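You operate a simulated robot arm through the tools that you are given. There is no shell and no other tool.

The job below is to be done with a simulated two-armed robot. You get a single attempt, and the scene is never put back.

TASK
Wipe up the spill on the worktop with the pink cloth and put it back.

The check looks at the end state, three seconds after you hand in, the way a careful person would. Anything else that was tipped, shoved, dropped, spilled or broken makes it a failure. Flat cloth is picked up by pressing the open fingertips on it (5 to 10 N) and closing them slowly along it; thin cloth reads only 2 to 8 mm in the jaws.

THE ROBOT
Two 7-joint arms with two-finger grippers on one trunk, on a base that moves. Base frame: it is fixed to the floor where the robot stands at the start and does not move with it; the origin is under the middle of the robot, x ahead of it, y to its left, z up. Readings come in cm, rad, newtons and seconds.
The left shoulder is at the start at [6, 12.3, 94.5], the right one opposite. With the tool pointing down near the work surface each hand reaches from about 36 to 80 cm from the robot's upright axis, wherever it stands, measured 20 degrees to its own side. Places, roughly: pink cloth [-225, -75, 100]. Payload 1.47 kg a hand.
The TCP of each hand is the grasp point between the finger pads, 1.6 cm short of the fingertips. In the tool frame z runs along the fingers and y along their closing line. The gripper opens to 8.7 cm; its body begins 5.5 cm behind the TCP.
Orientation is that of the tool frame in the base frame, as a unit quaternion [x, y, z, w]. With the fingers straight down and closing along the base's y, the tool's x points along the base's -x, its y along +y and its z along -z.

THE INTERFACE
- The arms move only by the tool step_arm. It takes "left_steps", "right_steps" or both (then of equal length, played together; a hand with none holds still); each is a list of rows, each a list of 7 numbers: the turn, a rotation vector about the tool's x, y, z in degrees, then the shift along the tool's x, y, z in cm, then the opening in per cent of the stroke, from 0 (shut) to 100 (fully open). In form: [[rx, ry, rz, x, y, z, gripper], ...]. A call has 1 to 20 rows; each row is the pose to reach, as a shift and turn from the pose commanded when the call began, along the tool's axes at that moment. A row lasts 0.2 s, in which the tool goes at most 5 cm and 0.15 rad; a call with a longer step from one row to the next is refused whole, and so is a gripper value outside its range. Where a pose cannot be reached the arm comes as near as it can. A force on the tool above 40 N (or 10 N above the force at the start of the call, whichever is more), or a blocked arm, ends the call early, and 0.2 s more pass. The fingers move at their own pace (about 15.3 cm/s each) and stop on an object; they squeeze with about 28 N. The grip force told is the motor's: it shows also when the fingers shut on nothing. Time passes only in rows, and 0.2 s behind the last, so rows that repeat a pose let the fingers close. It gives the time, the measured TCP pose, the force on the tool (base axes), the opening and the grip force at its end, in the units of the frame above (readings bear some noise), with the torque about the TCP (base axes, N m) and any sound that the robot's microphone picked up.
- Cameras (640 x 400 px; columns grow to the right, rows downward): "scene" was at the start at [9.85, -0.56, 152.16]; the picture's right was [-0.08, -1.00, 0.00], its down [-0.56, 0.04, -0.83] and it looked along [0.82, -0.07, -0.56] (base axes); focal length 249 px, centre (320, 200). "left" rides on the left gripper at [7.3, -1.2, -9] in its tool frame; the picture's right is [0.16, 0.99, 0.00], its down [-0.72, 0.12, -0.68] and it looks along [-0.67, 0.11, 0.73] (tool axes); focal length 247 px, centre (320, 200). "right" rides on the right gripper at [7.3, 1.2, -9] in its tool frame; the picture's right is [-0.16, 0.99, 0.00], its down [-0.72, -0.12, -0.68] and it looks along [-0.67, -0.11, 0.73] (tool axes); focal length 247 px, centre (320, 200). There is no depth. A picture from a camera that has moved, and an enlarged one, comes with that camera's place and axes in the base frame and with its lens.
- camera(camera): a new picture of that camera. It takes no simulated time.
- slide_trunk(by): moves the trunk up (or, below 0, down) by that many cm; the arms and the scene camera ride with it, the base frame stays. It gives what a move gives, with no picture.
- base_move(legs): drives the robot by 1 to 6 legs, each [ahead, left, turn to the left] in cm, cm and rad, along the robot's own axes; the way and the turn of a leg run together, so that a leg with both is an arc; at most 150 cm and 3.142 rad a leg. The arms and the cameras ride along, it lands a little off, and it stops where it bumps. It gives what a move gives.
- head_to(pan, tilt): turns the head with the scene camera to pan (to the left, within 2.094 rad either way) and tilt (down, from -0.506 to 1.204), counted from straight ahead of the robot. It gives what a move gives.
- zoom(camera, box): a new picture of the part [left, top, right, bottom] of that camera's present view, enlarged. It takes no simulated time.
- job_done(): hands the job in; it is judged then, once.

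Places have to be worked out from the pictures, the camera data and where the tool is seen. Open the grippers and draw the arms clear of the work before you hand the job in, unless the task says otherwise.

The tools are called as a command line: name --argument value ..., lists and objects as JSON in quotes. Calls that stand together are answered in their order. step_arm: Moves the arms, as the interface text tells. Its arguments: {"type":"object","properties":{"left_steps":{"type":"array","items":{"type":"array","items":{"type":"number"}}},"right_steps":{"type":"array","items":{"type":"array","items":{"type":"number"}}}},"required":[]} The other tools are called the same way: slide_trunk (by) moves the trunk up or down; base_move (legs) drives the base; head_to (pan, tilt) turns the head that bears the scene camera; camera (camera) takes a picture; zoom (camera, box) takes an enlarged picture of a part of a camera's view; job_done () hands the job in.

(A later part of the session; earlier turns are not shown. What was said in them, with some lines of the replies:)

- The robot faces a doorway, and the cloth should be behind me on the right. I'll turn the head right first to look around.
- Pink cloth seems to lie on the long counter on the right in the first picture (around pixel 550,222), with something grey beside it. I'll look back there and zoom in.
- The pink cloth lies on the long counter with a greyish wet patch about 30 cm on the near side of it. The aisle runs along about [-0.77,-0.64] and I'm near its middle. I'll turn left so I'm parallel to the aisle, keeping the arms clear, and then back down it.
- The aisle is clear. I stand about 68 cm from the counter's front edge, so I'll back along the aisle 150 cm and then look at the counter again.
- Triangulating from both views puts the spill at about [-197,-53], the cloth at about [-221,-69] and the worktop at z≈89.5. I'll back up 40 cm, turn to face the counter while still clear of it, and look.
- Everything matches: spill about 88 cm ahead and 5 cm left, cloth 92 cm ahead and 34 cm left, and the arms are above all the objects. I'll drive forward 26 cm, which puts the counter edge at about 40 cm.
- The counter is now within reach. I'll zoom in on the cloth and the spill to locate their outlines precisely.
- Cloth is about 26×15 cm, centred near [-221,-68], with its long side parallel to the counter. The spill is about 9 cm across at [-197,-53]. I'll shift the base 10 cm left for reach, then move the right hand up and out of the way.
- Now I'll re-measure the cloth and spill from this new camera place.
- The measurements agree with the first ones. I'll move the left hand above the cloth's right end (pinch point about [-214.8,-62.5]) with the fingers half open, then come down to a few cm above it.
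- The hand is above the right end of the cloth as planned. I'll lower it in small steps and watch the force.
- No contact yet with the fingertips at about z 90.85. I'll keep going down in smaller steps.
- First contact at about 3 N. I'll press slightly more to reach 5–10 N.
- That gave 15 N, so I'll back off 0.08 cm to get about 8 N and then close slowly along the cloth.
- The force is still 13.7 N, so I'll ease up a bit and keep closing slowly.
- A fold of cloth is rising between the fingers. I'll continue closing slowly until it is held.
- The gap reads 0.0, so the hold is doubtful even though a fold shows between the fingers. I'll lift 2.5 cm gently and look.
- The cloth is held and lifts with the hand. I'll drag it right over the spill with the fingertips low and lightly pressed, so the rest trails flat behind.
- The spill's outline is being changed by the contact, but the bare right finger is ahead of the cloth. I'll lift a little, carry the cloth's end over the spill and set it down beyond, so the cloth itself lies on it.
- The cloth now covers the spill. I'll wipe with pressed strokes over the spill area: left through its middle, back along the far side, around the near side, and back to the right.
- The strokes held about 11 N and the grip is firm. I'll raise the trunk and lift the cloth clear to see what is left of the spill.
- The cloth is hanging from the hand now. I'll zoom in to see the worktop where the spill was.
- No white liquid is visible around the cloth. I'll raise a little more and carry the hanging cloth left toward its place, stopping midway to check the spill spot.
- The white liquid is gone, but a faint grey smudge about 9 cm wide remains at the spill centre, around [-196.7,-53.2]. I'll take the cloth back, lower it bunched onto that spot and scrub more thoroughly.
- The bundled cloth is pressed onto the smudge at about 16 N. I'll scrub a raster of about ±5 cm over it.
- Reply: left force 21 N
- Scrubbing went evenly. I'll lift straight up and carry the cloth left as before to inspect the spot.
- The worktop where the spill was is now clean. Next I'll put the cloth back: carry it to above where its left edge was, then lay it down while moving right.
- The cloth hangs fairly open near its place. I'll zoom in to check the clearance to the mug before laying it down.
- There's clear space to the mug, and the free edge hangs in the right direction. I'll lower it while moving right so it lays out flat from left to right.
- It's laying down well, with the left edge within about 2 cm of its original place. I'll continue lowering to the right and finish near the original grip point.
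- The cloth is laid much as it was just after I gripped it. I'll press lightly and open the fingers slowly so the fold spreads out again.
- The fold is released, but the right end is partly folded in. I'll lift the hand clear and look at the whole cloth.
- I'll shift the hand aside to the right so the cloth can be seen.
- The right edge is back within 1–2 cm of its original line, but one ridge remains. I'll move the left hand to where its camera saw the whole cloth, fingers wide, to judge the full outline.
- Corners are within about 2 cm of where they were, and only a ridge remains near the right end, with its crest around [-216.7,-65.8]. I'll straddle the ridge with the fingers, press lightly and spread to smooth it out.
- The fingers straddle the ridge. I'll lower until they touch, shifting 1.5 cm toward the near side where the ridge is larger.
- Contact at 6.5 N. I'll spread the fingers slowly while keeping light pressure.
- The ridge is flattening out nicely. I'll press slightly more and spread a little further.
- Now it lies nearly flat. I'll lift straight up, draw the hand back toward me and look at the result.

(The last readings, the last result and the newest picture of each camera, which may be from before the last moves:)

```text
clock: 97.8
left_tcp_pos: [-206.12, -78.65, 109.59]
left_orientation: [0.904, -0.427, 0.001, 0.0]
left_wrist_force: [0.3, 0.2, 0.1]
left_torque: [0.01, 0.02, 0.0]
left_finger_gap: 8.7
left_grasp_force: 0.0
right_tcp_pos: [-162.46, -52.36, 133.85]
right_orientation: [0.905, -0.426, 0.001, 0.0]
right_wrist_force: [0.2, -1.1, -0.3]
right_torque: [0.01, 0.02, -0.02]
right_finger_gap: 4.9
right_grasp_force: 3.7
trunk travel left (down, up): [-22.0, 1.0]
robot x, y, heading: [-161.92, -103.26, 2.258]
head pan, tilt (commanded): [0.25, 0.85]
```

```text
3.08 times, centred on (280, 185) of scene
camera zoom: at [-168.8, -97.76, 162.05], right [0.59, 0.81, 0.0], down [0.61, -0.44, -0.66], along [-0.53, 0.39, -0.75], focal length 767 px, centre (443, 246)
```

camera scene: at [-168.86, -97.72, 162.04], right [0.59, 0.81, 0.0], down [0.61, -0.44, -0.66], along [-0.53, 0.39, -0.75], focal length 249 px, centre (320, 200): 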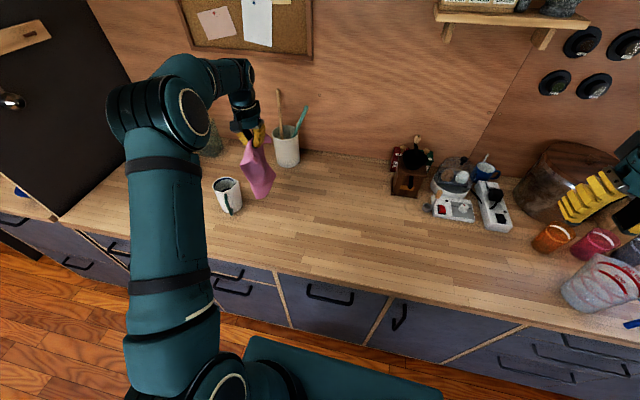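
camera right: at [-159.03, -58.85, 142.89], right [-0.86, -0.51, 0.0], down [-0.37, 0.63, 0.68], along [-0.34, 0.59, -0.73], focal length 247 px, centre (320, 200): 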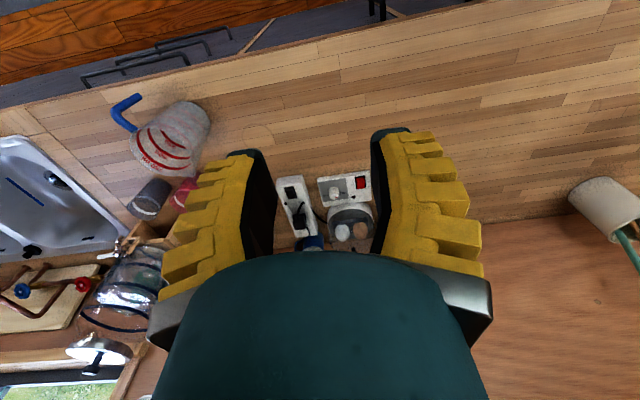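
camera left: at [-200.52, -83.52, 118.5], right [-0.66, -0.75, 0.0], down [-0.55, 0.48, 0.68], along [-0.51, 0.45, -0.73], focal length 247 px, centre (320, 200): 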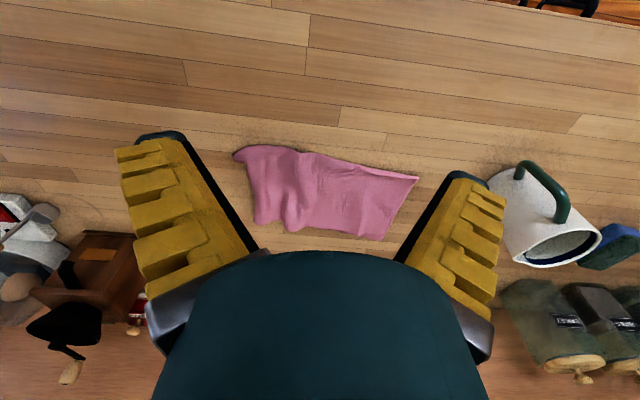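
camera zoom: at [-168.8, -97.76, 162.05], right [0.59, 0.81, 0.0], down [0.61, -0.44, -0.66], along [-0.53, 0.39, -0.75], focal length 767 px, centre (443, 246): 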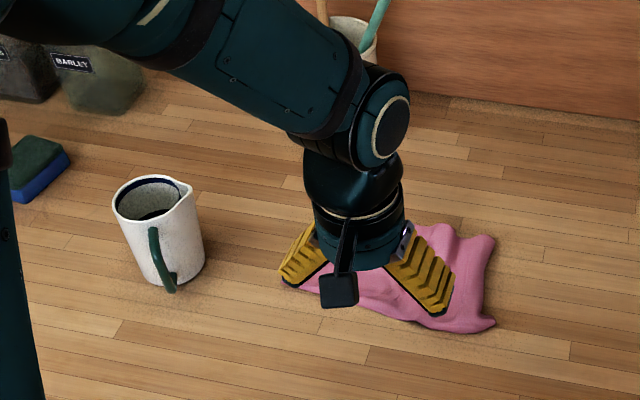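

The cloth is flat again with only slight ripples, and its centre is within about 2 cm of the start. I'll open both grippers, back the robot away from the counter and do a final check.

step_arm --left_steps '[[0, 0, 0, 0, 0, -3, 100], [0, 0, 0, 2, 0, -5, 100], [0, 0, 0, 4, 0, -6, 100]]' --right_steps '[[0, 0, 0, 0, 0, 0, 70], [0, 0, 0, 0, 0, 0, 100], [0, 0, 0, 0, 0, 0, 100]]'

base_move --legs '[[-22, 0, 0]]'

head_to --pan 0.1 --tilt 0.7

camera --camera "scene"

zoom --camera "scene" --box '[220, 100, 420, 240]'

```text
clock: 98.6
left_tcp_pos: [-203.47, -81.75, 115.53]
left_orientation: [0.904, -0.427, 0.0, 0.0]
left_wrist_force: [0.4, 0.9, -0.6]
left_torque: [0.0, 0.03, 0.02]
left_finger_gap: 8.7
left_grasp_force: 0.1
right_tcp_pos: [-162.64, -52.41, 133.91]
right_orientation: [0.904, -0.427, 0.0, 0.001]
right_wrist_force: [0.2, -0.1, 0.1]
right_torque: [0.01, 0.01, 0.02]
right_finger_gap: 8.7
right_grasp_force: 0.1
trunk travel left (down, up): [-22.0, 1.0]
robot x, y, heading: [-161.67, -103.32, 2.26]
head pan, tilt (commanded): [0.25, 0.85]
```

```text
clock: 100.3
left_tcp_pos: [-189.5, -98.73, 115.55]
left_orientation: [0.905, -0.426, 0.0, 0.0]
left_wrist_force: [0.2, 0.2, 1.4]
left_torque: [0.03, 0.02, -0.03]
left_finger_gap: 8.67
left_grasp_force: 0.0
right_tcp_pos: [-148.68, -69.47, 133.86]
right_orientation: [0.905, -0.426, 0.001, 0.001]
right_wrist_force: [-0.4, 0.0, -0.6]
right_torque: [0.0, -0.02, -0.01]
right_finger_gap: 8.7
right_grasp_force: 0.1
trunk travel left (down, up): [-22.0, 1.0]
robot x, y, heading: [-147.89, -120.29, 2.26]
head pan, tilt (commanded): [0.25, 0.85]
```

```text
clock: 101.0
left_tcp_pos: [-189.66, -98.76, 115.42]
left_orientation: [0.904, -0.427, 0.0, 0.0]
left_wrist_force: [0.0, 0.2, -0.1]
left_torque: [-0.01, 0.0, -0.01]
left_finger_gap: 8.69
left_grasp_force: 0.1
right_tcp_pos: [-148.68, -69.34, 133.94]
right_orientation: [0.904, -0.426, 0.0, 0.0]
right_wrist_force: [0.5, -0.2, -0.2]
right_torque: [0.01, -0.01, -0.02]
right_finger_gap: 8.7
right_grasp_force: 0.0
trunk travel left (down, up): [-22.0, 1.0]
robot x, y, heading: [-148.05, -120.35, 2.264]
head pan, tilt (commanded): [0.099, 0.7]
```

```text
taken
camera scene: at [-154.54, -113.35, 163.26], right [0.7, 0.71, 0.0], down [0.46, -0.45, -0.76], along [-0.54, 0.54, -0.64], focal length 249 px, centre (320, 200)
```

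scene: 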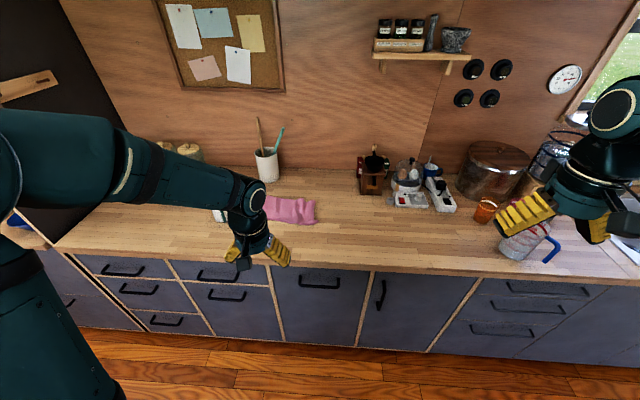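

```text
2.86 times, centred on (320, 170) of scene
camera zoom: at [-154.54, -113.35, 163.26], right [0.7, 0.71, 0.0], down [0.46, -0.45, -0.76], along [-0.54, 0.54, -0.64], focal length 712 px, centre (320, 286)
```

zoom: 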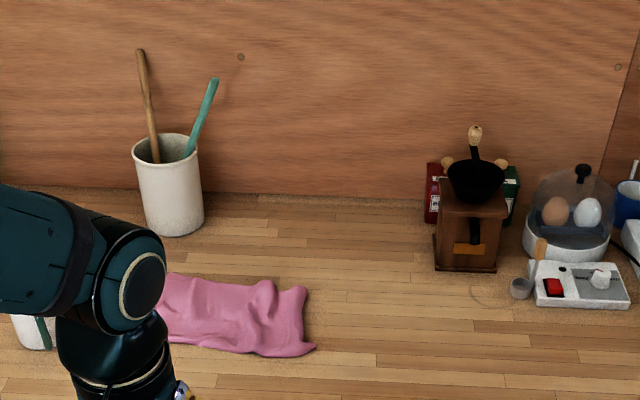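

Cloth, mug, crock and grinder all stand as before. I'll take one last close look at the spill spot before handing in.

zoom --camera "scene" --box '[290, 170, 420, 260]'

camera --camera "left"

```text
4.44 times, centred on (355, 215) of scene
camera zoom: at [-154.54, -113.35, 163.26], right [0.7, 0.71, 0.0], down [0.46, -0.45, -0.76], along [-0.54, 0.54, -0.64], focal length 1108 px, centre (164, 133)
```

zoom: 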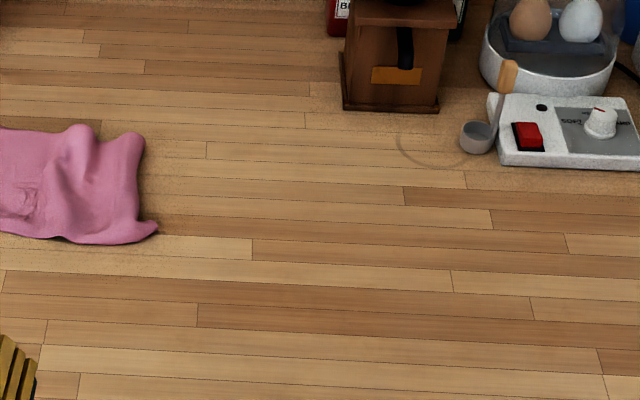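

```text
taken
camera left: at [-183.96, -103.59, 124.36], right [-0.66, -0.75, 0.0], down [-0.55, 0.48, 0.68], along [-0.51, 0.45, -0.73], focal length 247 px, centre (320, 200)
```

left: 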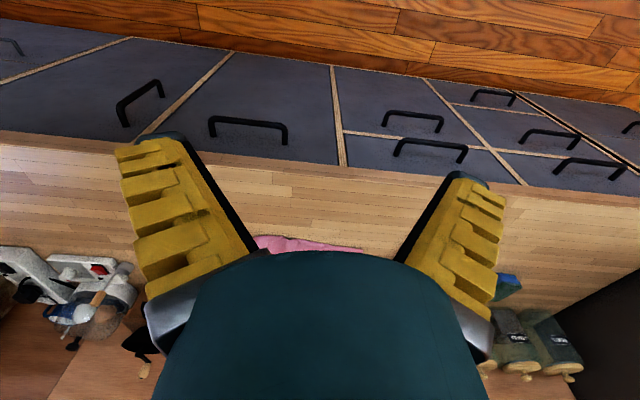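

The worktop is clean where the spill was, and the cloth lies flat in its old place. Nothing else was disturbed, and both hands are open and clear of the counter, so I'm handing in.

job_done

```text
The job is handed in.
```

The spill is wiped up and the pink cloth is back on the counter where it was. I've handed the job in, but the result of the check hasn't come back.

- **Spill:** the first wipe left a faint grey smudge, so I scrubbed the spot a second time. The last close-up shows the worktop clean there. A faint ring by the coffee grinder was there before I started, and I left it alone.
- **Cloth:** it lies open with its centre about 2 cm from where it started. A few soft ripples remain near its right end, where I gripped it.
- **Everything else:** nothing else I could see on the counter was moved or tipped. Both grippers are open and the robot is backed away from the counter.
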